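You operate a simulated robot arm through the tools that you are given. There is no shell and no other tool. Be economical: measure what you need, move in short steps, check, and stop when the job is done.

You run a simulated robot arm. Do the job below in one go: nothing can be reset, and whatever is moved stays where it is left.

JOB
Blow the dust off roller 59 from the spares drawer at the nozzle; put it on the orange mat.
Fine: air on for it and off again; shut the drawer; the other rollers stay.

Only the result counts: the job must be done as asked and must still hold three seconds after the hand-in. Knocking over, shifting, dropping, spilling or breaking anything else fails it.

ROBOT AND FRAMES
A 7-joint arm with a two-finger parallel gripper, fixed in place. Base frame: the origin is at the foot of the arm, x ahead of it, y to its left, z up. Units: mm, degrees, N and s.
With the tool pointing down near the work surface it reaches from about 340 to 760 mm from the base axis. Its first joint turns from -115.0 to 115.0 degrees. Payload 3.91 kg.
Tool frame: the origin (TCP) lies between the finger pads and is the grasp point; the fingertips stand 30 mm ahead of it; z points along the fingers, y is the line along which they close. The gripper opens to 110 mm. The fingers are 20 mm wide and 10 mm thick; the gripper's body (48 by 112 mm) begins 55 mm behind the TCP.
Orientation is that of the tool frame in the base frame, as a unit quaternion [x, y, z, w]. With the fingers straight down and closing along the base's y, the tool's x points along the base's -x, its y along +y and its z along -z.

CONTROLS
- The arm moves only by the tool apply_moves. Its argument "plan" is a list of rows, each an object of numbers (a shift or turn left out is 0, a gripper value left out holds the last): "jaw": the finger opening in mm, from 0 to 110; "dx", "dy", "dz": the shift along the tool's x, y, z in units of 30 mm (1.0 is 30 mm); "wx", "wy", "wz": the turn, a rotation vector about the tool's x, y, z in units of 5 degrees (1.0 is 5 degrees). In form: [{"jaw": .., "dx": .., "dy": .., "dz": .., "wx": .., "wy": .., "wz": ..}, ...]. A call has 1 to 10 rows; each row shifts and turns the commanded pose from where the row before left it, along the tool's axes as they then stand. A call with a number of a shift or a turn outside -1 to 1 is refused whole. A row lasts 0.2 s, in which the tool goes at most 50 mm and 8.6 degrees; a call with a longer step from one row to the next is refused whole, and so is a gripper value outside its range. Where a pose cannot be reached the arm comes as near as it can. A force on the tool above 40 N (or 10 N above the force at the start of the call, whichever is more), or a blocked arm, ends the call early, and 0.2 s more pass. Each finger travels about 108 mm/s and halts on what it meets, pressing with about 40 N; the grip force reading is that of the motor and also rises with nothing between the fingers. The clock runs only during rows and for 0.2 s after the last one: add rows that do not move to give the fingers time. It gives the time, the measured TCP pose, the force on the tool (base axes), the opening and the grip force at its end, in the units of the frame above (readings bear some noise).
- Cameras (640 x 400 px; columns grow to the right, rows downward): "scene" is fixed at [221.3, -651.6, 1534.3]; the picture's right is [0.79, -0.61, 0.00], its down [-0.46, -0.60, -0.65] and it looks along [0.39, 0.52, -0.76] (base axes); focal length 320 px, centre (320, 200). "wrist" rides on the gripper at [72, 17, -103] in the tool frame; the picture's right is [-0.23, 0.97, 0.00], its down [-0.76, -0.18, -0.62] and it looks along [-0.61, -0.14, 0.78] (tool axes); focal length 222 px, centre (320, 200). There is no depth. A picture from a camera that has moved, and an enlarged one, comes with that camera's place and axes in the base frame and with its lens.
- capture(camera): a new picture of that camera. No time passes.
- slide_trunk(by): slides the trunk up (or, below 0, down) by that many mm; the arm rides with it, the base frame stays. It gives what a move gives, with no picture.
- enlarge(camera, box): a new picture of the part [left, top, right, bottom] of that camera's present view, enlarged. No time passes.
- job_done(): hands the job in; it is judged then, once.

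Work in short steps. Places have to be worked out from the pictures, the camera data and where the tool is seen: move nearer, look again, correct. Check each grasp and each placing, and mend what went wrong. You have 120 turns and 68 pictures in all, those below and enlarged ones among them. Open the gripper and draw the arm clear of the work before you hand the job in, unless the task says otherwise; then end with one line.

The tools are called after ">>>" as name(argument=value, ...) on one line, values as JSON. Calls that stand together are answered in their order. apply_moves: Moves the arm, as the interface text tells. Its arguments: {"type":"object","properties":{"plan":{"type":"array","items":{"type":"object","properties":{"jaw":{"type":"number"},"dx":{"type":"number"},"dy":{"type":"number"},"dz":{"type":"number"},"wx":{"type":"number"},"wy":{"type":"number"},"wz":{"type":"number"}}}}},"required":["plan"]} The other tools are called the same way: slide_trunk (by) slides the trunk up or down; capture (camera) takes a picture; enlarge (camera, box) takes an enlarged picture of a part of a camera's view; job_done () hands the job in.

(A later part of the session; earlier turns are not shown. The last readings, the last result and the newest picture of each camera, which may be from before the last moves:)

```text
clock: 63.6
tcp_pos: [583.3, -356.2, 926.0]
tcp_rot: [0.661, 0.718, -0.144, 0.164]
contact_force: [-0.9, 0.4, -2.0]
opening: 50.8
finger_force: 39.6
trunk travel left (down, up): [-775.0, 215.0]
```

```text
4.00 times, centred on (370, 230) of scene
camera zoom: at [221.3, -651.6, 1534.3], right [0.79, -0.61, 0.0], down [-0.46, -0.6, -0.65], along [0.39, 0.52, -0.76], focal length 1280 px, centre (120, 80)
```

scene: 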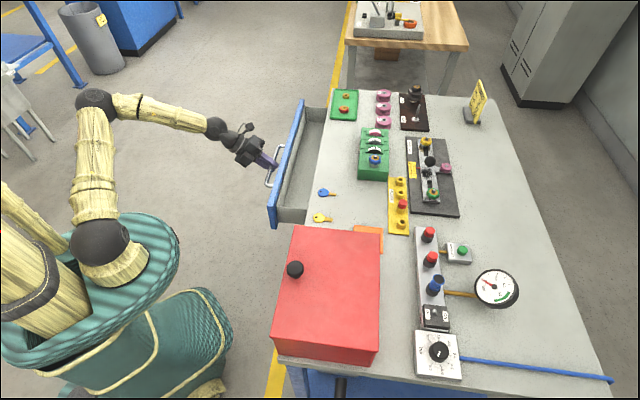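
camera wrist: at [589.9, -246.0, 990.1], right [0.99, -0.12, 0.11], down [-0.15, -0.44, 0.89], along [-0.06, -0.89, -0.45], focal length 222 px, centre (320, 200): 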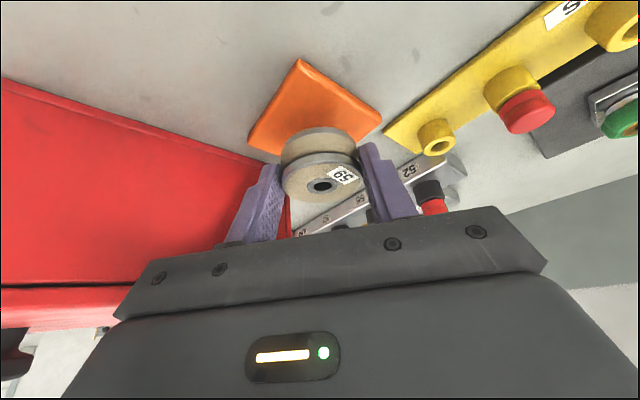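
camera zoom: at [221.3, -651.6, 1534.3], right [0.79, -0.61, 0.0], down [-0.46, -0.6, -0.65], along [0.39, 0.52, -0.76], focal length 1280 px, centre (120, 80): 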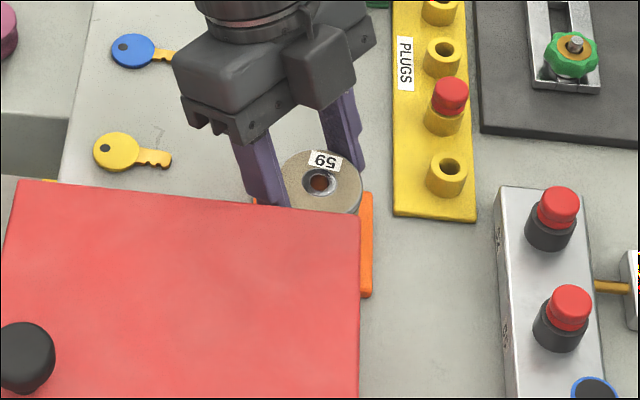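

Mat centre ≈ (582, -375). I nudge 6 mm outward and lower gently in small steps.

>>> apply_moves(plan=[{"dx": -0.18, "dz": 0.084}, {"dx": 0.105, "dz": 0.227}, {"dx": 0.105, "dz": 0.227}, {}])

>>> apply_moves(plan=[{"dx": 0.028, "dz": 0.06}, {"dx": 0.028, "dz": 0.06}, {}])

>>> enlarge(camera="scene", box=[330, 200, 410, 250])

```text
clock: 64.6
tcp_pos: [584.7, -362.0, 912.8]
tcp_rot: [0.662, 0.717, -0.145, 0.163]
contact_force: [-0.1, 0.5, -1.9]
opening: 51.2
finger_force: 39.7
trunk travel left (down, up): [-775.0, 215.0]
```

```text
clock: 65.4
tcp_pos: [586.5, -361.7, 906.9]
tcp_rot: [0.661, 0.718, -0.145, 0.163]
contact_force: [0.0, 0.3, -2.6]
opening: 50.9
finger_force: 40.6
trunk travel left (down, up): [-775.0, 215.0]
```

```text
8.00 times, centred on (370, 225) of scene
camera zoom: at [221.3, -651.6, 1534.3], right [0.79, -0.61, 0.0], down [-0.46, -0.6, -0.65], along [0.39, 0.52, -0.76], focal length 2560 px, centre (-80, 0)
```

zoom: 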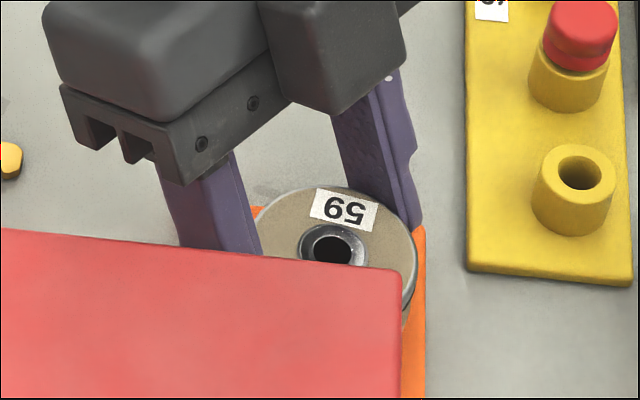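

Not yet touching; the force reading is unchanged. I continue in small steps.

>>> apply_moves(plan=[{"dx": 0.028, "dz": 0.06}, {"dx": 0.028, "dz": 0.06}, {}])

>>> apply_moves(plan=[{"dx": 0.028, "dz": 0.06}, {"dx": 0.014, "dz": 0.03}, {}])

```text
clock: 66.2
tcp_pos: [587.0, -362.8, 905.5]
tcp_rot: [0.661, 0.717, -0.145, 0.166]
contact_force: [1.3, -1.5, 10.0]
opening: 51.0
finger_force: 39.3
trunk travel left (down, up): [-775.0, 215.0]
```

```text
clock: 67.0
tcp_pos: [586.2, -361.8, 903.9]
tcp_rot: [0.661, 0.717, -0.144, 0.166]
contact_force: [2.1, 1.8, 26.0]
opening: 51.0
finger_force: 40.6
trunk travel left (down, up): [-775.0, 215.0]
```

Contact with the mat at z≈905. I ease off the pressure, open, and rise.

>>> apply_moves(plan=[{"dx": -0.056, "dz": -0.12}, {}, {"jaw": 60}, {"jaw": 74}, {}])

>>> apply_moves(plan=[{"dx": -0.3, "dz": -0.65}, {"dx": -0.42, "dz": -0.906}, {"dx": -0.42, "dz": -0.906}, {}])

>>> capture(camera="wrist")

```text
clock: 68.2
tcp_pos: [585.4, -361.8, 905.0]
tcp_rot: [0.661, 0.718, -0.145, 0.163]
contact_force: [0.5, 0.3, -0.5]
opening: 74.0
finger_force: 0.0
trunk travel left (down, up): [-775.0, 215.0]
```

```text
clock: 69.2
tcp_pos: [586.3, -361.5, 988.1]
tcp_rot: [0.662, 0.717, -0.145, 0.163]
contact_force: [-0.2, -0.5, 0.2]
opening: 74.3
finger_force: 0.0
trunk travel left (down, up): [-775.0, 215.0]
```

```text
29 pictures are left
camera wrist: at [592.7, -252.3, 1052.3], right [0.99, -0.12, 0.1], down [-0.15, -0.44, 0.89], along [-0.06, -0.89, -0.45], focal length 222 px, centre (320, 200)
```

wrist: 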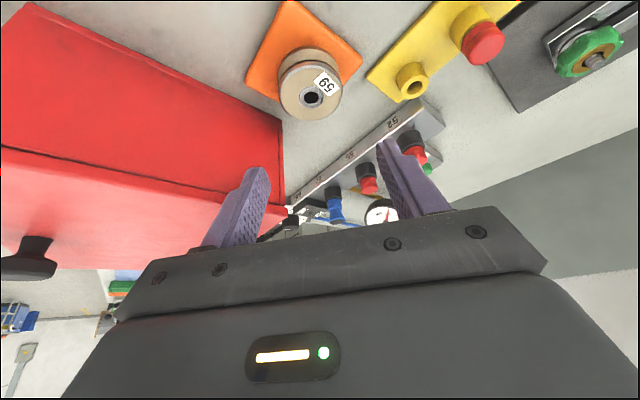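

Roller stands on the mat. Now I look at the manifold and the air switch.

>>> enlarge(camera="wrist", box=[250, 140, 410, 240])

>>> enlarge(camera="scene", box=[400, 260, 500, 380])

```text
4.00 times, centred on (330, 190) of wrist
camera zoom: at [592.7, -252.3, 1052.3], right [0.99, -0.12, 0.1], down [-0.15, -0.44, 0.89], along [-0.06, -0.89, -0.45], focal length 888 px, centre (280, 240)
```

zoom: 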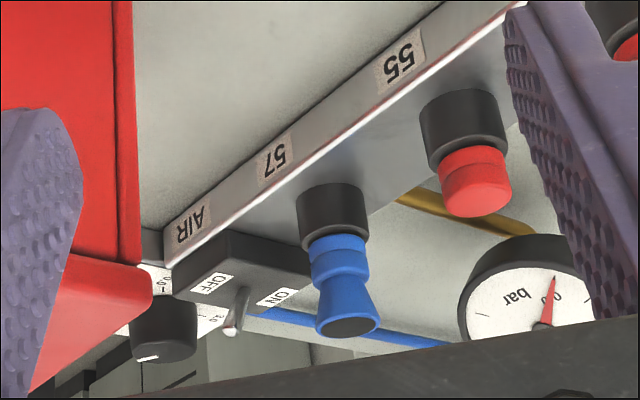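

```text
3.33 times, centred on (450, 320) of scene
camera zoom: at [221.3, -651.6, 1534.3], right [0.79, -0.61, 0.0], down [-0.46, -0.6, -0.65], along [0.39, 0.52, -0.76], focal length 1067 px, centre (-113, -200)
```

zoom: 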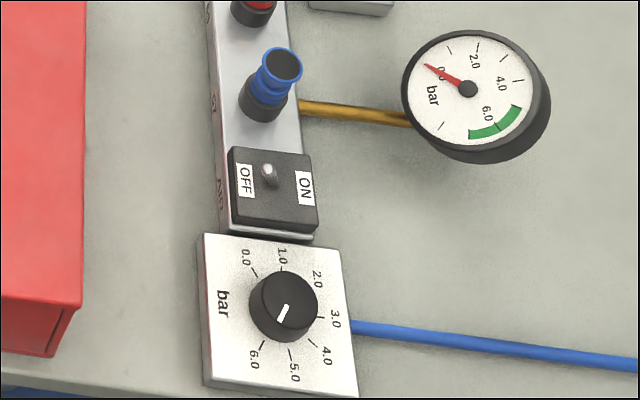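

Triangulated: the lever tip is at about (545, -592, 915), leaning to the OFF side, and the nozzle mouth at about (593, -557, 934). I close the fingers, rise and yaw to face the bench squarely.

>>> apply_moves(plan=[{"dx": -0.42, "dz": -0.906, "jaw": 0}, {"dx": -0.35, "dz": -0.75}, {"wx": -0.42, "wz": -0.906}, {"wx": -0.42, "wz": -0.906}, {"wx": -0.42, "wz": -0.906}, {"wx": -0.42, "wz": -0.906}, {"wx": -0.42, "wz": -0.906}, {"wx": -0.42, "wz": -0.906}, {"wx": -0.42, "wz": -0.906}, {"wx": -0.42, "wz": -0.906}])

```text
clock: 71.4
tcp_pos: [583.2, -362.4, 1040.5]
tcp_rot: [0.374, 0.901, -0.083, 0.205]
contact_force: [-0.3, -0.1, 1.0]
opening: 0.0
finger_force: 38.2
trunk travel left (down, up): [-775.0, 215.0]
```

>>> apply_moves(plan=[{"dy": -0.9, "dx": -0.37, "dz": 0.17}, {"dy": -0.9, "dx": -0.37, "dz": 0.17}, {"dy": -0.9, "dx": -0.37, "dz": 0.17}, {"dy": -0.9, "dx": -0.37, "dz": 0.17}, {"dy": -0.9, "dx": -0.37, "dz": 0.17}, {"dy": -0.9, "dx": -0.37, "dz": 0.17}, {"dy": -0.9, "dx": -0.37, "dz": 0.17}, {}])

>>> apply_moves(plan=[{"dx": 0.42, "dz": 0.906}, {"dx": 0.42, "dz": 0.906}, {}])

>>> capture(camera="wrist")

>>> enlarge(camera="scene", box=[380, 220, 500, 370])

```text
clock: 73.2
tcp_pos: [512.8, -554.4, 1041.2]
tcp_rot: [0.375, 0.9, -0.083, 0.204]
contact_force: [1.0, -0.5, -0.1]
opening: 0.1
finger_force: 37.8
trunk travel left (down, up): [-775.0, 215.0]
```

```text
clock: 74.0
tcp_pos: [511.4, -553.9, 982.6]
tcp_rot: [0.375, 0.9, -0.084, 0.205]
contact_force: [0.5, -0.1, -0.1]
opening: 0.0
finger_force: 38.1
trunk travel left (down, up): [-775.0, 215.0]
```

```text
26 pictures are left
camera wrist: at [445.8, -465.5, 1046.1], right [0.84, 0.54, 0.1], down [0.17, -0.42, 0.89], along [0.52, -0.73, -0.45], focal length 222 px, centre (320, 200)
```

wrist: 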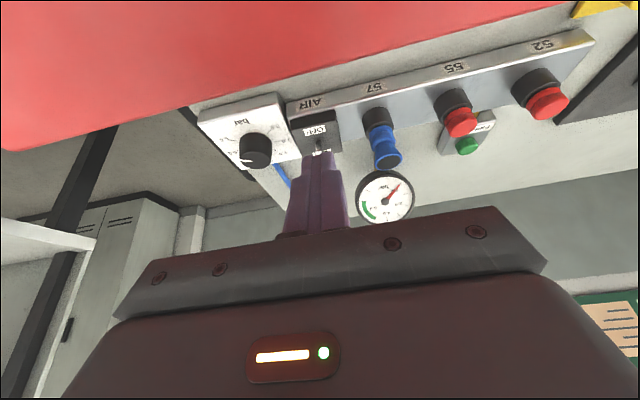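

```text
2.67 times, centred on (440, 295) of scene
camera zoom: at [221.3, -651.6, 1534.3], right [0.79, -0.61, 0.0], down [-0.46, -0.6, -0.65], along [0.39, 0.52, -0.76], focal length 853 px, centre (0, -53)
```

zoom: 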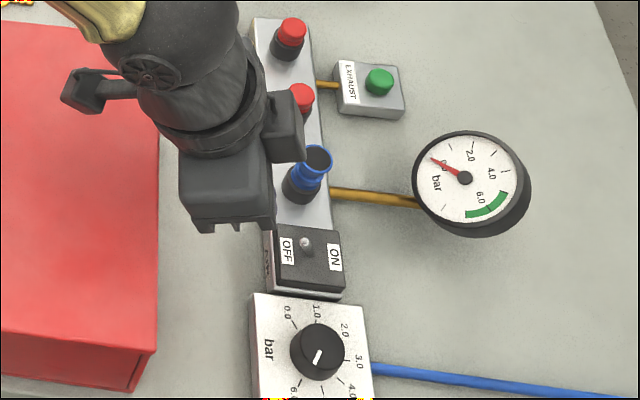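

The lever is just ahead of the closed fingertips. I descend so the tips are level with the lever's upper half, then push outward.

>>> apply_moves(plan=[{"dx": 0.37, "dz": 0.8}, {"dx": 0.35, "dz": 0.76}, {}])

>>> capture(camera="wrist")

>>> enlarge(camera="scene", box=[400, 270, 480, 350])

```text
clock: 74.8
tcp_pos: [512.7, -553.5, 931.6]
tcp_rot: [0.375, 0.901, -0.084, 0.203]
contact_force: [-0.6, 0.5, 0.5]
opening: 0.0
finger_force: 37.8
trunk travel left (down, up): [-775.0, 215.0]
```

```text
24 pictures are left
camera wrist: at [446.5, -465.4, 994.3], right [0.84, 0.54, 0.1], down [0.17, -0.42, 0.89], along [0.52, -0.73, -0.45], focal length 222 px, centre (320, 200)
```

wrist: 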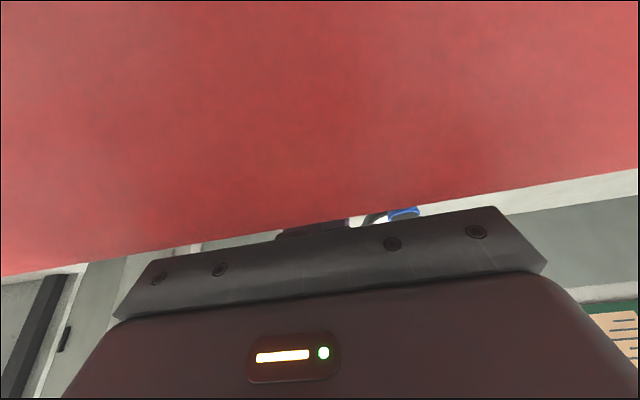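

```text
5.00 times, centred on (440, 310) of scene
camera zoom: at [221.3, -651.6, 1534.3], right [0.79, -0.61, 0.0], down [-0.46, -0.6, -0.65], along [0.39, 0.52, -0.76], focal length 1600 px, centre (-280, -350)
```

zoom: 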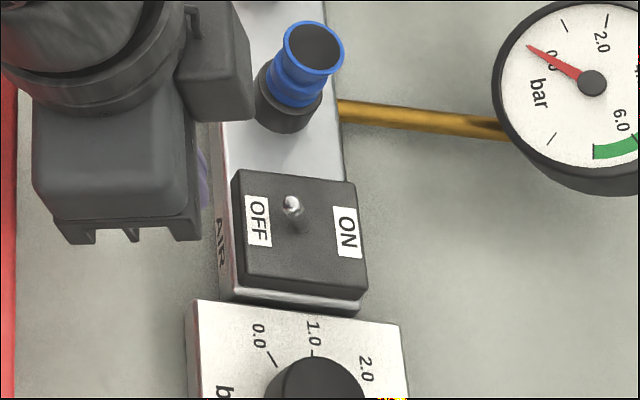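

The camera is just above the box lid, so I only go outward from here. I push the lever toward ON.

>>> apply_moves(plan=[{"dx": -0.45, "dz": 0.21}, {"dx": -0.45, "dz": 0.21}, {}])

>>> apply_moves(plan=[{"dx": -0.23, "dz": 0.105}, {"dx": -0.23, "dz": 0.105}, {}])

>>> enlarge(camera="scene", box=[410, 260, 520, 350])

```text
clock: 75.6
tcp_pos: [532.1, -575.1, 930.2]
tcp_rot: [0.375, 0.9, -0.084, 0.203]
contact_force: [-1.2, 1.6, -0.2]
opening: 0.0
finger_force: 37.4
trunk travel left (down, up): [-775.0, 215.0]
```

```text
clock: 76.4
tcp_pos: [539.9, -585.1, 931.2]
tcp_rot: [0.375, 0.901, -0.083, 0.201]
contact_force: [-19.0, 20.9, 3.7]
opening: 0.0
finger_force: 37.4
trunk travel left (down, up): [-775.0, 215.0]
```

```text
4.44 times, centred on (465, 305) of scene
camera zoom: at [221.3, -651.6, 1534.3], right [0.79, -0.61, 0.0], down [-0.46, -0.6, -0.65], along [0.39, 0.52, -0.76], focal length 1422 px, centre (-324, -267)
```

zoom: 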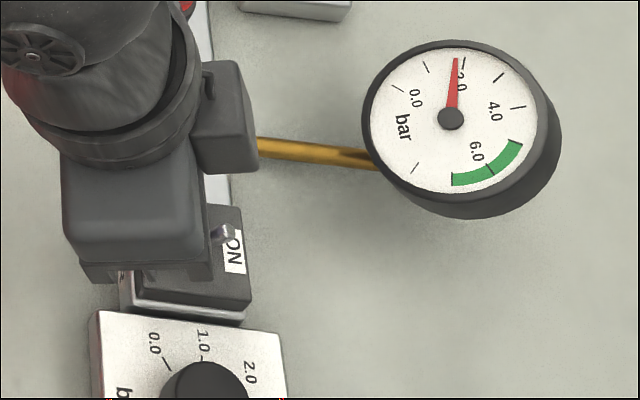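

The lever is on ON and the gauge is rising. I back off straight and rise.

>>> apply_moves(plan=[{"dx": 0.45, "dz": -0.21}, {"dx": 0.45, "dz": -0.21}, {"dx": -0.42, "dz": -0.906}, {"dx": -0.42, "dz": -0.906}, {"dx": -0.42, "dz": -0.906}, {"dx": -0.2, "dz": -0.42, "jaw": 74}, {}])

>>> enlarge(camera="scene", box=[330, 210, 530, 350])

```text
clock: 78.0
tcp_pos: [521.2, -564.9, 1037.6]
tcp_rot: [0.376, 0.9, -0.084, 0.204]
contact_force: [-1.0, -0.4, -0.6]
opening: 74.0
finger_force: 0.0
trunk travel left (down, up): [-775.0, 215.0]
```

```text
2.86 times, centred on (430, 280) of scene
camera zoom: at [221.3, -651.6, 1534.3], right [0.79, -0.61, 0.0], down [-0.46, -0.6, -0.65], along [0.39, 0.52, -0.76], focal length 914 px, centre (6, -29)
```

zoom: 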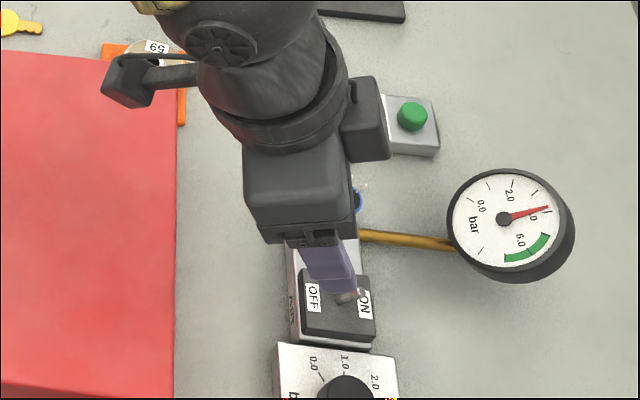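

Air is on. Now back to the roller: I reverse the path and restore the earlier grasp yaw.

>>> apply_moves(plan=[{"dy": 0.89, "dx": 0.423, "dz": -0.196}, {"dy": 0.89, "dx": 0.423, "dz": -0.196}, {"dy": 0.89, "dx": 0.423, "dz": -0.196}, {"dy": 0.89, "dx": 0.423, "dz": -0.196}, {"dy": 0.89, "dx": 0.423, "dz": -0.196}, {"dy": 0.89, "dx": 0.423, "dz": -0.196}, {"dy": 0.89, "dx": 0.423, "dz": -0.196}, {}])

>>> apply_moves(plan=[{"wx": 0.42, "wz": 0.906}, {"wx": 0.42, "wz": 0.906}, {"wx": 0.42, "wz": 0.906}, {"wx": 0.42, "wz": 0.906}, {"wx": 0.42, "wz": 0.906}, {"wx": 0.42, "wz": 0.906}, {"wx": 0.42, "wz": 0.906}, {"wx": 0.42, "wz": 0.906}, {}])

```text
clock: 79.8
tcp_pos: [585.4, -366.4, 1032.5]
tcp_rot: [0.375, 0.9, -0.084, 0.204]
contact_force: [0.0, 0.4, 0.2]
opening: 73.9
finger_force: 0.0
trunk travel left (down, up): [-775.0, 215.0]
```

```text
clock: 81.8
tcp_pos: [585.7, -365.1, 1033.6]
tcp_rot: [0.662, 0.717, -0.145, 0.163]
contact_force: [-0.6, -0.3, 1.0]
opening: 74.0
finger_force: 0.1
trunk travel left (down, up): [-775.0, 215.0]
```

>>> apply_moves(plan=[{"dx": 0.1, "dz": -0.046}, {"dx": 0.4, "dz": 0.86}, {"dx": 0.4, "dz": 0.86}, {"dx": 0.4, "dz": 0.86}, {}])

>>> capture(camera="wrist")

```text
clock: 83.0
tcp_pos: [587.1, -363.5, 948.3]
tcp_rot: [0.661, 0.718, -0.145, 0.164]
contact_force: [0.6, 0.3, -0.8]
opening: 74.1
finger_force: 0.1
trunk travel left (down, up): [-775.0, 215.0]
```

```text
20 pictures are left
camera wrist: at [592.6, -252.9, 1011.2], right [0.99, -0.12, 0.11], down [-0.15, -0.44, 0.89], along [-0.06, -0.89, -0.45], focal length 222 px, centre (320, 200)
```

wrist: 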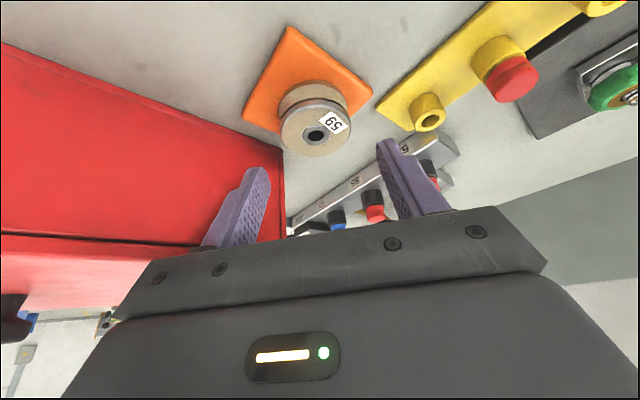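

Aligned as before. I descend to z≈906 and close on the roller.

>>> apply_moves(plan=[{"dx": 0.32, "dz": 0.68, "dy": -0.04}, {"dx": 0.28, "dz": 0.6}, {}, {"jaw": 50}, {"jaw": 36}, {}, {}])

>>> apply_moves(plan=[{"dx": -0.21, "dz": -0.453}, {"dx": -0.42, "dz": -0.906}, {"dx": -0.42, "dz": -0.906}, {"dx": -0.42, "dz": -0.906}, {"dx": -0.21, "dz": -0.453}, {}])

>>> capture(camera="wrist")

```text
clock: 84.6
tcp_pos: [585.7, -363.9, 905.0]
tcp_rot: [0.661, 0.718, -0.145, 0.164]
contact_force: [1.5, 0.1, 1.2]
opening: 50.9
finger_force: 39.8
trunk travel left (down, up): [-775.0, 215.0]
```

```text
clock: 86.0
tcp_pos: [584.3, -360.9, 1024.6]
tcp_rot: [0.661, 0.718, -0.145, 0.163]
contact_force: [0.1, 0.2, -1.6]
opening: 50.9
finger_force: 39.9
trunk travel left (down, up): [-775.0, 215.0]
```

```text
19 pictures are left
camera wrist: at [590.0, -251.3, 1088.8], right [0.99, -0.12, 0.1], down [-0.15, -0.44, 0.89], along [-0.06, -0.89, -0.45], focal length 222 px, centre (320, 200)
```

wrist: 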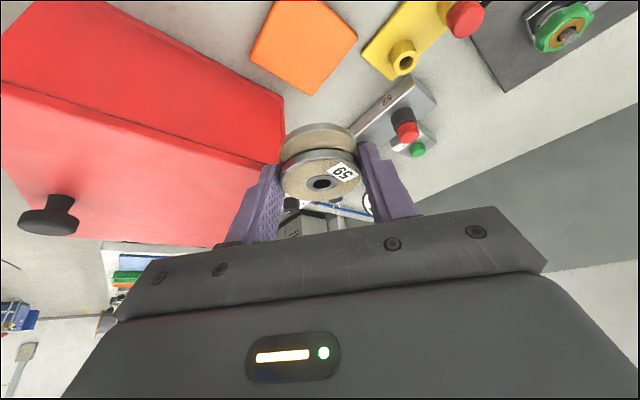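

Held again. I move it out over the nozzle at safe height.

>>> apply_moves(plan=[{"dx": -0.906, "dz": 0.42}, {"dx": -0.906, "dz": 0.42}, {"dx": -0.906, "dz": 0.42}, {"dx": -0.906, "dz": 0.42}, {"dx": -0.906, "dz": 0.42}, {"dx": -0.906, "dz": 0.42}, {"dx": -0.3, "dz": 0.14, "dy": -0.23}, {}])

```text
clock: 87.8
tcp_pos: [593.3, -549.9, 1027.1]
tcp_rot: [0.661, 0.718, -0.145, 0.163]
contact_force: [0.0, 0.2, -1.0]
opening: 50.9
finger_force: 39.5
trunk travel left (down, up): [-775.0, 215.0]
```

Reached. I lower the roller to about 18 mm above the nozzle mouth and check.

>>> apply_moves(plan=[{"dx": 0.26, "dz": 0.56}, {"dx": 0.24, "dz": 0.52}, {}, {}])

>>> enlarge(camera="scene", box=[380, 230, 520, 330])

>>> enlarge(camera="wrist", box=[220, 80, 440, 240])

```text
clock: 88.8
tcp_pos: [594.5, -549.5, 989.9]
tcp_rot: [0.661, 0.718, -0.145, 0.163]
contact_force: [-0.4, 0.0, -2.0]
opening: 50.9
finger_force: 40.4
trunk travel left (down, up): [-775.0, 215.0]
```

```text
4.00 times, centred on (450, 280) of scene
camera zoom: at [221.3, -651.6, 1534.3], right [0.79, -0.61, 0.0], down [-0.46, -0.6, -0.65], along [0.39, 0.52, -0.76], focal length 1280 px, centre (-200, -120)
```

zoom: 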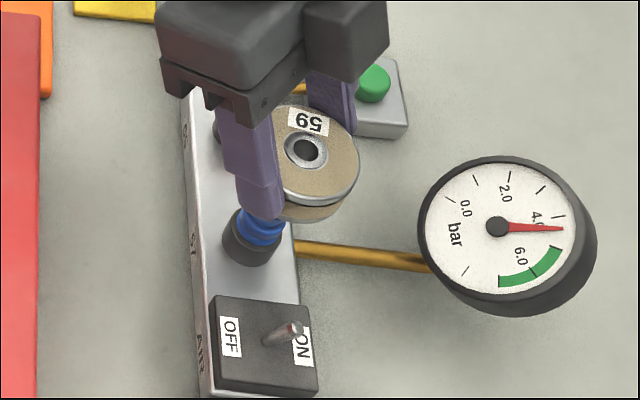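

```text
2.50 times, centred on (330, 160) of wrist
camera zoom: at [600.7, -439.9, 1054.5], right [0.99, -0.12, 0.1], down [-0.15, -0.44, 0.89], along [-0.06, -0.89, -0.45], focal length 555 px, centre (295, 300)
```

zoom: 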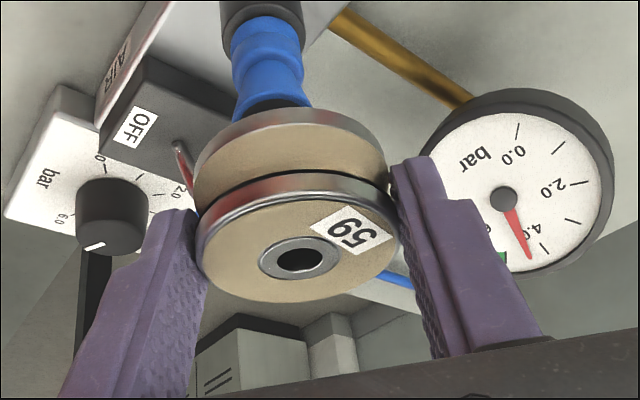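

Roller centre is about 12 mm beyond the nozzle axis, so I shift back 12 mm and dwell in the jet.

>>> apply_moves(plan=[{"dx": 0.36, "dz": -0.17}, {"dx": 0.06, "dz": 0.12}, {}, {}, {}, {}, {}, {}, {}, {}])

>>> apply_moves(plan=[{}, {}, {}, {}, {}, {}, {}, {}, {}, {}])

>>> enlarge(camera="scene", box=[400, 230, 480, 300])

>>> enlarge(camera="wrist", box=[220, 80, 440, 240])

```text
clock: 91.0
tcp_pos: [593.8, -540.0, 986.6]
tcp_rot: [0.661, 0.718, -0.144, 0.164]
contact_force: [0.2, -0.7, -1.7]
opening: 50.7
finger_force: 40.2
trunk travel left (down, up): [-775.0, 215.0]
```

```text
clock: 93.2
tcp_pos: [592.2, -538.4, 987.8]
tcp_rot: [0.661, 0.718, -0.144, 0.163]
contact_force: [0.0, 0.6, -2.8]
opening: 50.9
finger_force: 40.1
trunk travel left (down, up): [-775.0, 215.0]
```

```text
5.71 times, centred on (440, 265) of scene
camera zoom: at [221.3, -651.6, 1534.3], right [0.79, -0.61, 0.0], down [-0.46, -0.6, -0.65], along [0.39, 0.52, -0.76], focal length 1829 px, centre (-366, -171)
```

zoom: 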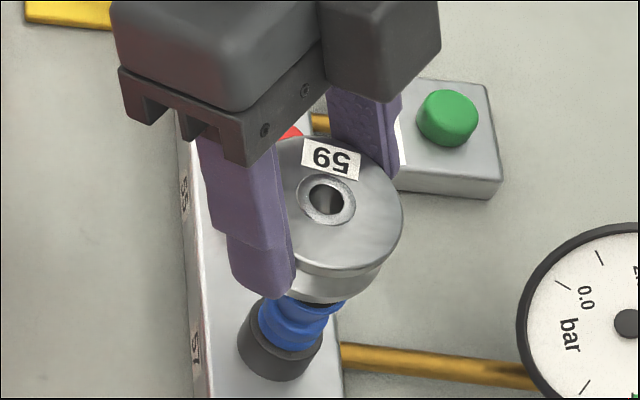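

```text
2.50 times, centred on (330, 160) of wrist
camera zoom: at [599.4, -429.4, 1051.3], right [0.99, -0.12, 0.1], down [-0.15, -0.44, 0.89], along [-0.06, -0.89, -0.45], focal length 555 px, centre (295, 300)
```

zoom: 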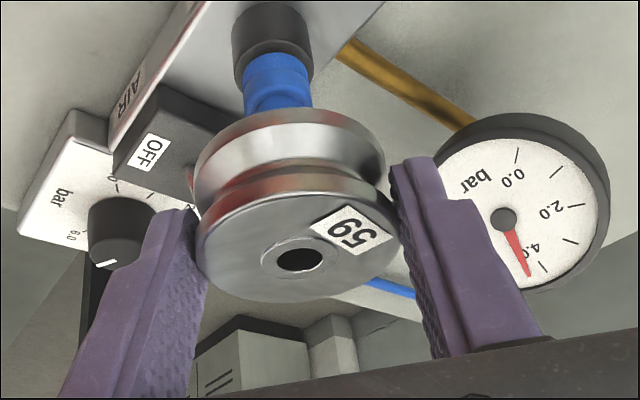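

The dust is gone and the roller is clean metal. I lift and return to the mat.

>>> apply_moves(plan=[{"dx": -0.26, "dz": -0.56}, {"dx": -0.26, "dz": -0.56}, {"dx": 0.906, "dz": -0.42}, {"dx": 0.906, "dz": -0.42}, {"dx": 0.906, "dz": -0.42}, {"dx": 0.906, "dz": -0.42}, {"dx": 0.906, "dz": -0.42}, {"dx": 0.8, "dz": -0.37, "dy": 0.27}, {}])

>>> apply_moves(plan=[{"dx": 0.42, "dz": 0.906}, {"dx": 0.42, "dz": 0.906}, {"dx": 0.42, "dz": 0.906}, {}])

>>> capture(camera="wrist")

```text
clock: 95.2
tcp_pos: [582.1, -366.9, 1026.4]
tcp_rot: [0.661, 0.718, -0.145, 0.163]
contact_force: [1.0, 0.9, -1.6]
opening: 51.2
finger_force: 40.3
trunk travel left (down, up): [-775.0, 215.0]
```

```text
clock: 96.2
tcp_pos: [585.1, -360.4, 937.0]
tcp_rot: [0.661, 0.717, -0.145, 0.164]
contact_force: [0.8, 0.2, 0.0]
opening: 51.0
finger_force: 39.7
trunk travel left (down, up): [-775.0, 215.0]
```

```text
14 pictures are left
camera wrist: at [590.7, -252.1, 1000.1], right [0.99, -0.12, 0.11], down [-0.15, -0.44, 0.89], along [-0.06, -0.89, -0.45], focal length 222 px, centre (320, 200)
```

wrist: 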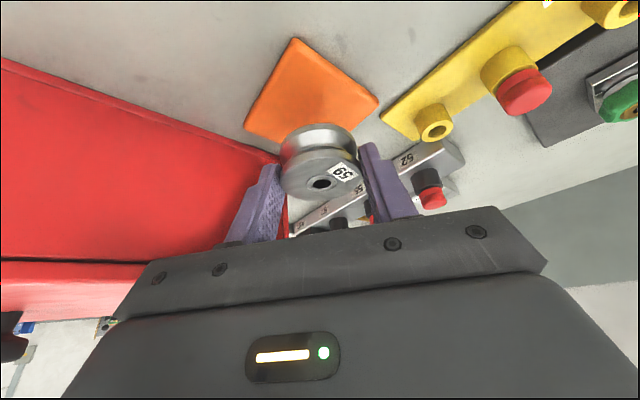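

Aligned with the earlier placing pose. I lower to contact.

>>> apply_moves(plan=[{"dx": 0.18, "dz": 0.39}, {"dx": 0.18, "dz": 0.39}, {"dx": 0.056, "dz": 0.12}, {}])

>>> apply_moves(plan=[{"dx": 0.028, "dz": 0.06}, {"dx": 0.014, "dz": 0.03}, {}])

```text
clock: 97.2
tcp_pos: [584.9, -362.1, 905.7]
tcp_rot: [0.661, 0.717, -0.145, 0.164]
contact_force: [0.4, 0.8, 5.5]
opening: 51.0
finger_force: 39.9
trunk travel left (down, up): [-775.0, 215.0]
```

```text
clock: 98.0
tcp_pos: [584.7, -361.7, 904.0]
tcp_rot: [0.661, 0.717, -0.146, 0.166]
contact_force: [-0.1, 1.1, 28.9]
opening: 50.9
finger_force: 39.8
trunk travel left (down, up): [-775.0, 215.0]
```

Contact. I ease off, release, rise, close the fingers and yaw for the switch.

>>> apply_moves(plan=[{"dx": -0.049, "dz": -0.105}, {}, {"jaw": 60}, {"jaw": 74}, {}])

>>> apply_moves(plan=[{"dx": -0.3, "dz": -0.65}, {"dx": -0.42, "dz": -0.906}, {"dx": -0.42, "dz": -0.906}, {"dx": -0.42, "dz": -0.906}, {"dx": -0.35, "dz": -0.75}, {"jaw": 0}, {}])

>>> capture(camera="wrist")

>>> apply_moves(plan=[{"wx": -0.42, "wz": -0.906}, {"wx": -0.42, "wz": -0.906}, {"wx": -0.42, "wz": -0.906}, {"wx": -0.42, "wz": -0.906}, {"wx": -0.42, "wz": -0.906}, {"wx": -0.42, "wz": -0.906}, {"wx": -0.42, "wz": -0.906}, {"wx": -0.42, "wz": -0.906}, {}])

```text
clock: 99.2
tcp_pos: [585.7, -363.1, 904.4]
tcp_rot: [0.661, 0.718, -0.145, 0.163]
contact_force: [0.9, 0.4, -0.2]
opening: 73.8
finger_force: 0.1
trunk travel left (down, up): [-775.0, 215.0]
```

```text
clock: 100.8
tcp_pos: [586.1, -361.7, 1040.4]
tcp_rot: [0.661, 0.718, -0.145, 0.163]
contact_force: [0.1, -0.9, -0.3]
opening: 0.1
finger_force: 37.8
trunk travel left (down, up): [-775.0, 215.0]
```

```text
13 pictures are left
camera wrist: at [592.3, -251.7, 1104.9], right [0.99, -0.12, 0.1], down [-0.15, -0.44, 0.89], along [-0.06, -0.89, -0.45], focal length 222 px, centre (320, 200)
```

wrist: 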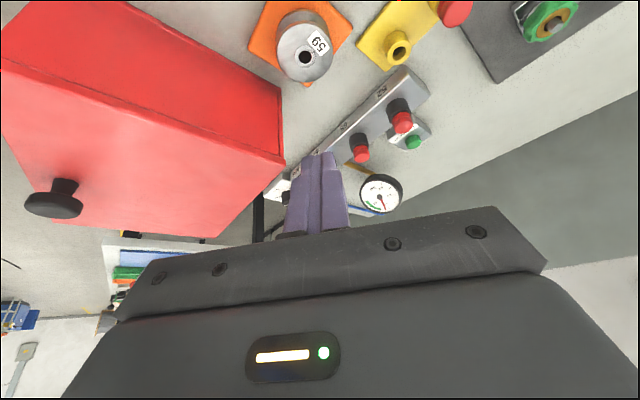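

```text
clock: 102.8
tcp_pos: [585.8, -362.9, 1041.1]
tcp_rot: [0.375, 0.9, -0.085, 0.203]
contact_force: [-0.5, 0.3, 0.0]
opening: 0.0
finger_force: 37.9
trunk travel left (down, up): [-775.0, 215.0]
```

The roller stands clean on the mat. Now I go beyond the lever to pull it back to OFF.

>>> apply_moves(plan=[{"dy": -0.8, "dx": -0.617, "dz": 0.286}, {"dy": -0.8, "dx": -0.617, "dz": 0.286}, {"dy": -0.8, "dx": -0.617, "dz": 0.286}, {"dy": -0.8, "dx": -0.617, "dz": 0.286}, {"dy": -0.8, "dx": -0.617, "dz": 0.286}, {"dy": -0.8, "dx": -0.617, "dz": 0.286}, {"dy": -0.8, "dx": -0.617, "dz": 0.286}, {"dy": -0.7, "dx": -0.617, "dz": 0.286}, {}])

```text
clock: 104.8
tcp_pos: [564.6, -607.2, 1040.7]
tcp_rot: [0.375, 0.901, -0.083, 0.203]
contact_force: [-0.2, -0.3, 0.6]
opening: 0.0
finger_force: 37.9
trunk travel left (down, up): [-775.0, 215.0]
```

>>> apply_moves(plan=[{"dx": -0.22, "dz": 0.1, "dy": -0.08}, {"dx": 0.42, "dz": 0.906}, {"dx": 0.42, "dz": 0.906}, {"dx": 0.1, "dz": 0.22}, {}])

>>> enlarge(camera="scene", box=[400, 260, 500, 350])

>>> capture(camera="wrist")

```text
clock: 106.0
tcp_pos: [564.6, -607.8, 974.6]
tcp_rot: [0.375, 0.9, -0.084, 0.204]
contact_force: [0.2, -0.2, -0.2]
opening: 0.0
finger_force: 37.5
out of reach, approached as far as the arm can: row 1
trunk travel left (down, up): [-775.0, 215.0]
```

```text
4.44 times, centred on (450, 305) of scene
camera zoom: at [221.3, -651.6, 1534.3], right [0.79, -0.61, 0.0], down [-0.46, -0.6, -0.65], along [0.39, 0.52, -0.76], focal length 1422 px, centre (-258, -267)
```

zoom: 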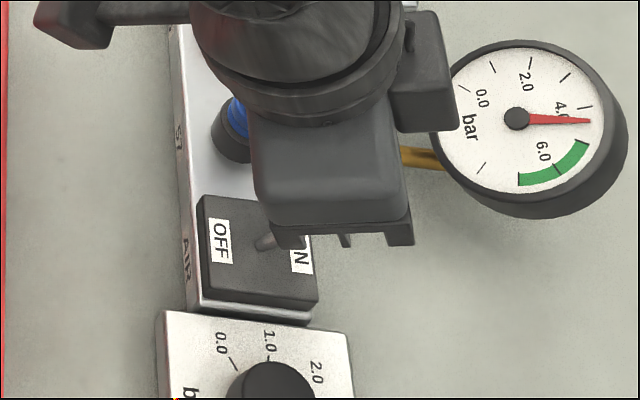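

```text
11 pictures are left
camera wrist: at [498.9, -519.7, 1036.9], right [0.84, 0.54, 0.1], down [0.17, -0.42, 0.89], along [0.52, -0.73, -0.44], focal length 222 px, centre (320, 200)
```

wrist: 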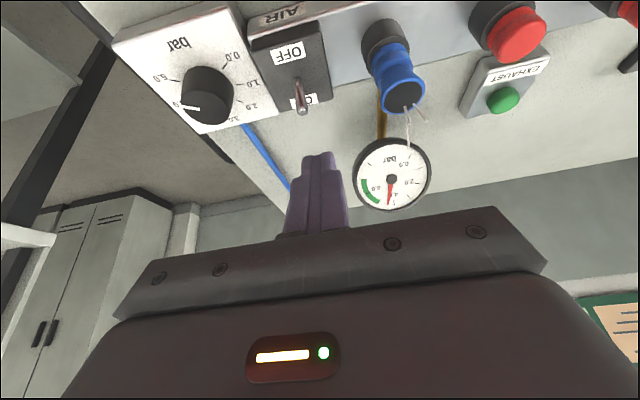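

The lever tip at ON is at d≈828, so I need to be further out. I add 10° of tilt, advance 12 mm, and align sideways.

>>> apply_moves(plan=[{"wy": -1}, {"wy": -1}, {"dy": -0.23}, {"dx": -0.19, "dz": 0.135}, {"dx": -0.19, "dz": 0.135}, {}])

```text
clock: 107.4
tcp_pos: [576.7, -634.2, 973.0]
tcp_rot: [0.366, 0.879, -0.117, 0.282]
contact_force: [0.2, -0.9, 0.6]
opening: 0.0
finger_force: 37.1
out of reach, approached as far as the arm can: row 1, 2, 4, 5
trunk travel left (down, up): [-775.0, 215.0]
```

>>> apply_moves(plan=[{"dx": 0.22, "dz": -0.155}, {"dx": 0.38, "dz": 0.546}, {"dx": 0.38, "dz": 0.546}, {}])

>>> capture(camera="wrist")

```text
clock: 108.4
tcp_pos: [574.3, -632.9, 932.5]
tcp_rot: [0.367, 0.879, -0.117, 0.282]
contact_force: [-0.2, 0.2, -0.7]
opening: 0.0
finger_force: 37.2
out of reach, approached as far as the arm can: row 1
trunk travel left (down, up): [-775.0, 215.0]
```

```text
10 pictures are left
camera wrist: at [503.2, -537.4, 975.0], right [0.82, 0.55, 0.13], down [0.05, -0.31, 0.95], along [0.57, -0.77, -0.28], focal length 222 px, centre (320, 200)
```

wrist: 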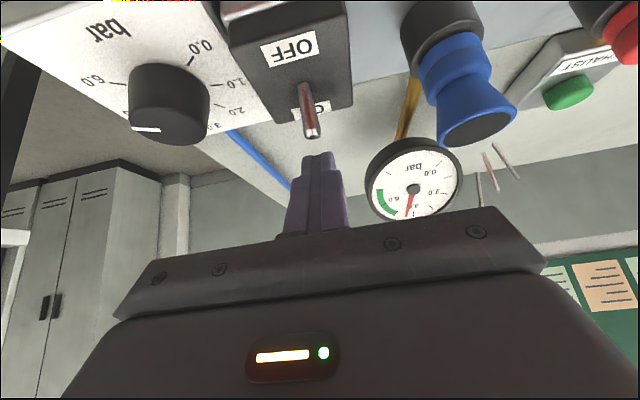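

The fingers are beyond the lever and aligned. I pull back 18 mm, restore the 25° tilt so the camera stays clear of the box, then pull the lever.

>>> apply_moves(plan=[{"dx": 0.25, "dz": -0.172}, {"dx": 0.25, "dz": -0.172}, {"wy": 1}, {"wy": 1}, {}])

>>> apply_moves(plan=[{"dx": 0.3, "dz": -0.14}, {"dx": 0.3, "dz": -0.14}, {}])

>>> enlarge(camera="scene", box=[400, 260, 500, 350])

```text
clock: 109.6
tcp_pos: [564.9, -603.7, 936.8]
tcp_rot: [0.376, 0.9, -0.084, 0.203]
contact_force: [0.3, -3.4, 1.5]
opening: 0.0
finger_force: 37.6
out of reach, approached as far as the arm can: row 1, 2, 3, 4
trunk travel left (down, up): [-775.0, 215.0]
```

```text
clock: 110.4
tcp_pos: [564.5, -603.1, 935.9]
tcp_rot: [0.376, 0.9, -0.084, 0.204]
contact_force: [1.7, -3.8, 6.5]
opening: 0.0
finger_force: 37.4
out of reach, approached as far as the arm can: row 1, 2
trunk travel left (down, up): [-775.0, 215.0]
```

```text
4.44 times, centred on (450, 305) of scene
camera zoom: at [221.3, -651.6, 1534.3], right [0.79, -0.61, 0.0], down [-0.46, -0.6, -0.65], along [0.39, 0.52, -0.76], focal length 1422 px, centre (-258, -267)
```

zoom: 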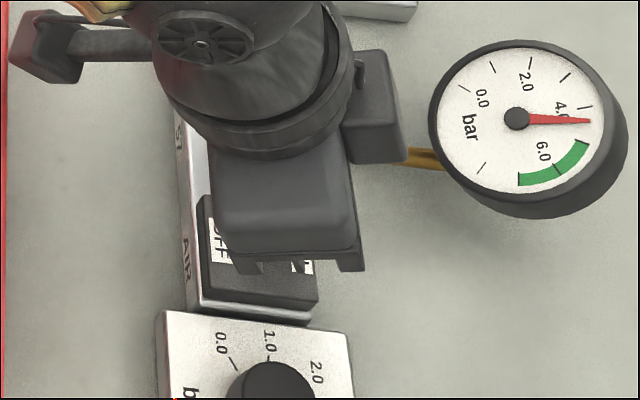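

The command was still outside reach, so the arm lagged. I continue pulling back.

>>> apply_moves(plan=[{"dx": 0.3, "dz": -0.14}, {"dx": 0.3, "dz": -0.14}, {}])

```text
clock: 111.2
tcp_pos: [565.2, -601.6, 937.5]
tcp_rot: [0.375, 0.9, -0.084, 0.203]
contact_force: [4.2, -4.9, 8.8]
opening: 0.1
finger_force: 37.4
out of reach, approached as far as the arm can: row 1, 2
trunk travel left (down, up): [-775.0, 215.0]
```

>>> apply_moves(plan=[{"dx": 0.3, "dz": -0.14}, {"dx": 0.3, "dz": -0.14}, {}])

>>> apply_moves(plan=[{"dx": 0.3, "dz": -0.14}, {}])

```text
clock: 112.0
tcp_pos: [564.8, -601.9, 935.6]
tcp_rot: [0.375, 0.9, -0.084, 0.206]
contact_force: [10.4, -2.5, 15.5]
opening: 0.0
finger_force: 37.7
out of reach, approached as far as the arm can: row 1, 2
trunk travel left (down, up): [-775.0, 215.0]
```

```text
clock: 112.6
tcp_pos: [562.7, -602.5, 935.5]
tcp_rot: [0.374, 0.9, -0.084, 0.206]
contact_force: [17.4, 1.1, 19.7]
opening: 0.1
finger_force: 37.6
out of reach, approached as far as the arm can: row 1
trunk travel left (down, up): [-775.0, 215.0]
```

Force is rising, so I check what touches before going on.

>>> enlarge(camera="wrist", box=[220, 40, 460, 240])

```text
2.00 times, centred on (340, 140) of wrist
camera zoom: at [496.8, -513.9, 998.8], right [0.83, 0.54, 0.1], down [0.17, -0.42, 0.89], along [0.53, -0.73, -0.44], focal length 444 px, centre (280, 320)
```

zoom: 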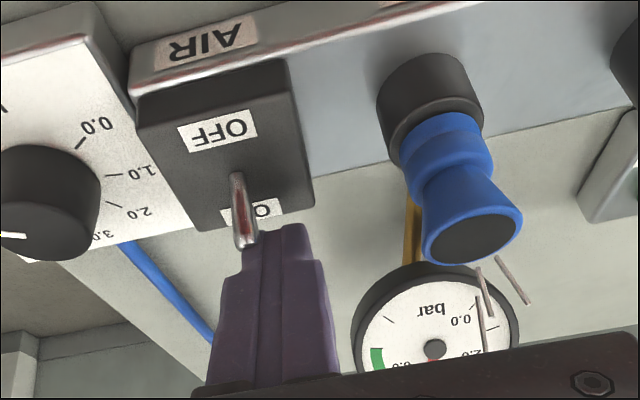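

The fingers sit about 10 mm to the side of the lever, and the arm seems stuck at a joint limit here. I rise away from the lever to free it.

>>> apply_moves(plan=[{"dx": -0.14, "dz": -0.3}, {"dx": -0.28, "dz": -0.6}, {}])

```text
clock: 113.4
tcp_pos: [561.4, -607.5, 962.2]
tcp_rot: [0.376, 0.901, -0.084, 0.202]
contact_force: [0.2, -0.3, 0.0]
opening: 0.1
finger_force: 37.4
trunk travel left (down, up): [-775.0, 215.0]
```

Free again. I retry: tilt to 35° while above the lever, go beyond it and align sideways, then descend.

>>> apply_moves(plan=[{"dx": -0.1, "dz": -0.2, "wy": -1}, {"wy": -1, "dy": -0.2}, {"dx": -0.33, "dz": 0.23}, {"dx": -0.33, "dz": 0.23}, {}])

```text
clock: 114.6
tcp_pos: [582.0, -629.7, 968.7]
tcp_rot: [0.366, 0.879, -0.116, 0.281]
contact_force: [0.6, 0.0, 0.6]
opening: 0.0
finger_force: 37.2
out of reach, approached as far as the arm can: row 1, 2, 3, 4
trunk travel left (down, up): [-775.0, 215.0]
```

>>> apply_moves(plan=[{"dx": 0.2, "dz": -0.14, "dy": -0.22}, {"dx": 0.35, "dz": 0.5}, {"dx": 0.36, "dz": 0.51}, {}])

```text
clock: 115.6
tcp_pos: [575.1, -632.5, 932.9]
tcp_rot: [0.366, 0.879, -0.117, 0.282]
contact_force: [-0.4, 0.3, 0.2]
opening: 0.0
finger_force: 37.4
out of reach, approached as far as the arm can: row 1
trunk travel left (down, up): [-775.0, 215.0]
```

Positioned (d≈854, s≈-40). I pull back in 10 mm rows at this tilt.

>>> apply_moves(plan=[{"dx": 0.27, "dz": -0.19}, {}])

>>> apply_moves(plan=[{"dx": 0.27, "dz": -0.19}, {}])

```text
clock: 116.2
tcp_pos: [573.0, -632.2, 931.1]
tcp_rot: [0.366, 0.88, -0.115, 0.281]
contact_force: [-0.2, -0.5, -0.1]
opening: 0.1
finger_force: 37.7
out of reach, approached as far as the arm can: row 1
trunk travel left (down, up): [-775.0, 215.0]
```

```text
clock: 116.8
tcp_pos: [573.5, -631.5, 930.2]
tcp_rot: [0.367, 0.88, -0.116, 0.28]
contact_force: [0.1, 0.5, 0.8]
opening: 0.2
finger_force: 38.1
out of reach, approached as far as the arm can: row 1
trunk travel left (down, up): [-775.0, 215.0]
```

The arm is singular (fully stretched) here, so inward moves stall. I rise, turn the tool 90° about its own axis so the camera is at the side, and use 40° of tilt, which leaves the arm bent.

>>> apply_moves(plan=[{"dx": -0.574, "dz": -0.819}, {"dx": -0.574, "dz": -0.819}, {"dx": -0.574, "dz": -0.819}, {"dx": 0.819, "dz": -0.574}, {"dx": 0.819, "dz": -0.574}, {}])

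>>> apply_moves(plan=[{"wz": 1}, {"wz": 1}, {"wz": 1}, {"wz": 1}, {"wz": 1}, {"wz": 1}, {"wz": 1}, {"wz": 1}, {"wz": 1}])

>>> apply_moves(plan=[{"wz": 1}, {"wz": 1}, {"wz": 1}, {"wz": 1}, {"wz": 1}, {"wz": 1}, {"wz": 1}, {"wz": 1}, {"wz": 1}, {"wx": -1}])

```text
clock: 118.2
tcp_pos: [574.9, -637.4, 1019.2]
tcp_rot: [0.366, 0.879, -0.116, 0.282]
contact_force: [-0.4, -0.6, -0.5]
opening: 0.1
finger_force: 37.9
out of reach, approached as far as the arm can: row 1, 3, 4, 5
trunk travel left (down, up): [-775.0, 215.0]
```

```text
clock: 120.2
tcp_pos: [574.0, -639.4, 1021.1]
tcp_rot: [0.676, 0.671, 0.002, 0.304]
contact_force: [0.4, 0.2, 0.0]
opening: 0.2
finger_force: 37.5
trunk travel left (down, up): [-775.0, 215.0]
```

```text
clock: 122.4
tcp_pos: [582.1, -649.2, 1021.4]
tcp_rot: [0.868, 0.357, 0.133, 0.318]
contact_force: [-0.7, -0.8, -0.1]
opening: 0.0
finger_force: 37.5
out of reach, approached as far as the arm can: row 10
trunk travel left (down, up): [-775.0, 215.0]
```

The arm is straight, so I retract along the tool axis to bend it again.

>>> apply_moves(plan=[{"dz": -1}, {"dz": -1}, {"dz": -1}, {"dz": -1}, {}])

```text
clock: 123.6
tcp_pos: [569.5, -652.9, 1119.8]
tcp_rot: [0.868, 0.358, 0.132, 0.319]
contact_force: [0.1, 0.1, 0.6]
opening: 0.0
finger_force: 37.8
out of reach, approached as far as the arm can: row 1, 2, 3, 4
trunk travel left (down, up): [-775.0, 215.0]
```

>>> apply_moves(plan=[{"dy": -0.95, "dz": -0.8}, {"dy": -0.95, "dz": -0.8}, {"dy": -0.95, "dz": -0.8}, {}])

```text
clock: 124.6
tcp_pos: [557.6, -659.1, 1133.7]
tcp_rot: [0.868, 0.357, 0.133, 0.319]
contact_force: [0.1, -0.1, 0.2]
opening: 0.0
finger_force: 37.1
out of reach, approached as far as the arm can: row 1, 2, 3
trunk travel left (down, up): [-775.0, 215.0]
```

>>> apply_moves(plan=[{"wx": 1, "dy": 0.5, "dz": -0.6}, {"wx": 1, "dy": 0.5, "dz": -0.7}, {"wx": 1, "dy": 0.45, "dz": -0.8}, {"wx": 1, "dy": 0.4, "dz": -0.9}, {"dz": -1}, {"dz": -1}, {"dz": -1}, {"dz": -1}, {"dy": -1}, {"dy": -1}])

```text
clock: 126.8
tcp_pos: [430.3, -515.8, 1311.7]
tcp_rot: [0.91, 0.374, 0.069, 0.165]
contact_force: [0.0, 0.4, 0.0]
opening: 0.0
finger_force: 38.0
out of reach, approached as far as the arm can: row 1, 2, 3, 4, 8
trunk travel left (down, up): [-775.0, 215.0]
```

Freed. I set the 40° tilt again while the arm is bent and come down to just beyond the lever without over-stretching.

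>>> apply_moves(plan=[{"wx": -1}, {"wx": -1}, {"wx": -1}, {"wx": -1}, {"dz": 1, "dy": -0.24, "dx": 0.07}, {"dz": 1, "dy": -0.24, "dx": 0.07}, {"dz": 1, "dy": -0.24, "dx": 0.07}, {"dz": 1, "dy": -0.24, "dx": 0.07}, {"dz": 1, "dy": -0.24, "dx": 0.07}])

>>> apply_moves(plan=[{"dz": 1, "dy": -0.24, "dx": 0.07}, {"dz": 1, "dy": -0.24, "dx": 0.07}, {"dz": 1, "dy": -0.24, "dx": 0.07}, {"dz": 1, "dy": -0.24, "dx": 0.07}, {}])

```text
clock: 128.8
tcp_pos: [490.9, -556.0, 1175.3]
tcp_rot: [0.868, 0.357, 0.132, 0.319]
contact_force: [0.5, 0.5, 0.2]
opening: 0.0
finger_force: 37.3
trunk travel left (down, up): [-775.0, 215.0]
```

```text
clock: 130.0
tcp_pos: [536.3, -587.9, 1064.0]
tcp_rot: [0.868, 0.356, 0.133, 0.319]
contact_force: [0.2, 0.0, -0.1]
opening: 0.0
finger_force: 37.0
trunk travel left (down, up): [-775.0, 215.0]
```

>>> apply_moves(plan=[{"dy": 0.6, "dz": 0.5}, {"dy": 0.6, "dz": 0.5}, {"dy": -0.572, "dz": 0.68}, {"dy": -0.572, "dz": 0.68}, {"dy": -0.572, "dz": 0.68}, {}])

>>> capture(camera="wrist")

```text
clock: 131.4
tcp_pos: [568.6, -622.6, 983.0]
tcp_rot: [0.868, 0.357, 0.132, 0.32]
contact_force: [-0.1, 0.4, 0.4]
opening: 0.0
finger_force: 37.7
trunk travel left (down, up): [-775.0, 215.0]
```

```text
7 pictures are left
camera wrist: at [581.1, -534.5, 1074.0], right [0.36, -0.69, 0.63], down [-0.92, -0.15, 0.36], along [-0.15, -0.71, -0.69], focal length 222 px, centre (320, 200)
```

wrist: 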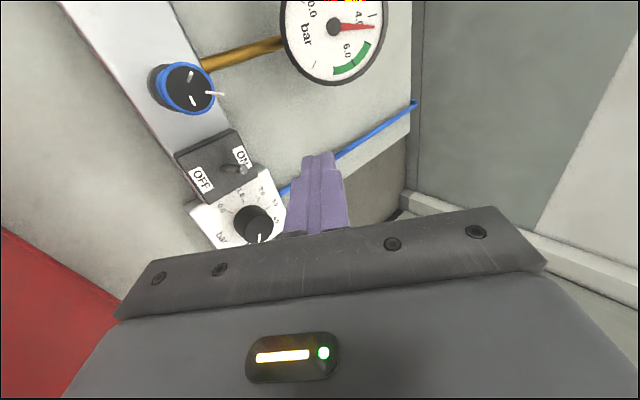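

Lever tip at about s=-40, d=825; fingers at s=-38, d=842, arm still bent. I descend to lever height.

>>> apply_moves(plan=[{"dy": -0.52, "dz": 0.62, "dx": -0.05}, {"dy": -0.52, "dz": 0.62}, {}])

>>> apply_moves(plan=[{"dy": -0.255, "dz": -0.214}, {"dy": -0.255, "dz": -0.214}, {}])

```text
clock: 132.2
tcp_pos: [568.7, -624.3, 937.7]
tcp_rot: [0.867, 0.358, 0.133, 0.32]
contact_force: [-0.3, -0.2, 0.1]
opening: 0.0
finger_force: 37.6
trunk travel left (down, up): [-775.0, 215.0]
```

```text
clock: 133.0
tcp_pos: [554.5, -609.8, 935.7]
tcp_rot: [0.868, 0.357, 0.132, 0.319]
contact_force: [1.1, 0.2, 0.5]
opening: 0.1
finger_force: 37.5
trunk travel left (down, up): [-775.0, 215.0]
```

Motion is free now; I continue to pull.

>>> apply_moves(plan=[{"dy": -0.255, "dz": -0.214}, {}])

>>> apply_moves(plan=[{"dy": -0.255, "dz": -0.214}, {}])

>>> enlarge(camera="wrist", box=[120, 0, 440, 220])

```text
clock: 133.6
tcp_pos: [549.6, -602.4, 938.1]
tcp_rot: [0.868, 0.357, 0.133, 0.32]
contact_force: [0.1, -2.3, 4.7]
opening: 0.1
finger_force: 37.8
trunk travel left (down, up): [-775.0, 215.0]
```

```text
clock: 134.2
tcp_pos: [541.6, -595.2, 936.1]
tcp_rot: [0.867, 0.357, 0.133, 0.32]
contact_force: [11.5, -10.7, 5.2]
opening: 0.0
finger_force: 37.7
trunk travel left (down, up): [-775.0, 215.0]
```

```text
1.82 times, centred on (280, 110) of wrist
camera zoom: at [554.0, -507.5, 1026.8], right [0.36, -0.69, 0.63], down [-0.92, -0.15, 0.36], along [-0.15, -0.71, -0.69], focal length 404 px, centre (393, 364)
```

zoom: 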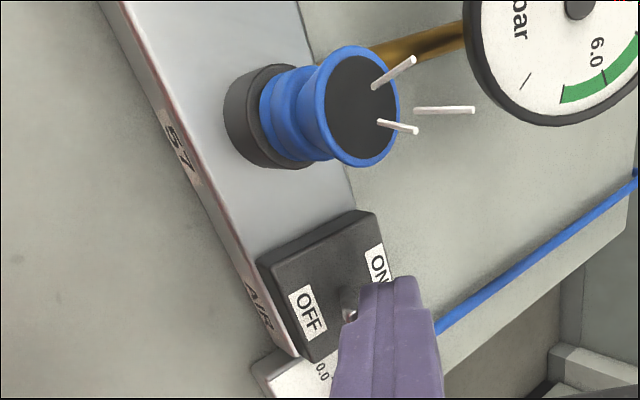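

The lever is being pushed (16 N). I reduce the tilt to 30° to keep the body off the box, and pull further.

>>> apply_moves(plan=[{"wx": 1}, {"wx": 1}, {}])

>>> apply_moves(plan=[{"dy": -0.2, "dz": -0.115}, {}])

>>> apply_moves(plan=[{"dy": -0.2, "dz": -0.115}, {}])

```text
clock: 135.0
tcp_pos: [544.7, -597.8, 937.3]
tcp_rot: [0.892, 0.367, 0.101, 0.245]
contact_force: [29.4, -19.9, 8.8]
opening: 0.1
finger_force: 37.5
trunk travel left (down, up): [-775.0, 215.0]
```

```text
clock: 135.4
tcp_pos: [542.4, -595.4, 941.9]
tcp_rot: [0.89, 0.367, 0.104, 0.252]
contact_force: [6.8, -7.3, 1.1]
opening: 0.0
finger_force: 38.0
trunk travel left (down, up): [-775.0, 215.0]
stopped in row 1: the force on the tool passed its limit (the readings are from after the stop); the commanded pose is now the measured one
```

```text
clock: 135.9
tcp_pos: [542.2, -589.4, 947.7]
tcp_rot: [0.888, 0.368, 0.106, 0.255]
contact_force: [0.0, -1.1, 1.1]
opening: 0.0
finger_force: 38.0
trunk travel left (down, up): [-775.0, 215.0]
stopped in row 2: the force on the tool passed its limit (the readings are from after the stop); the commanded pose is now the measured one
```

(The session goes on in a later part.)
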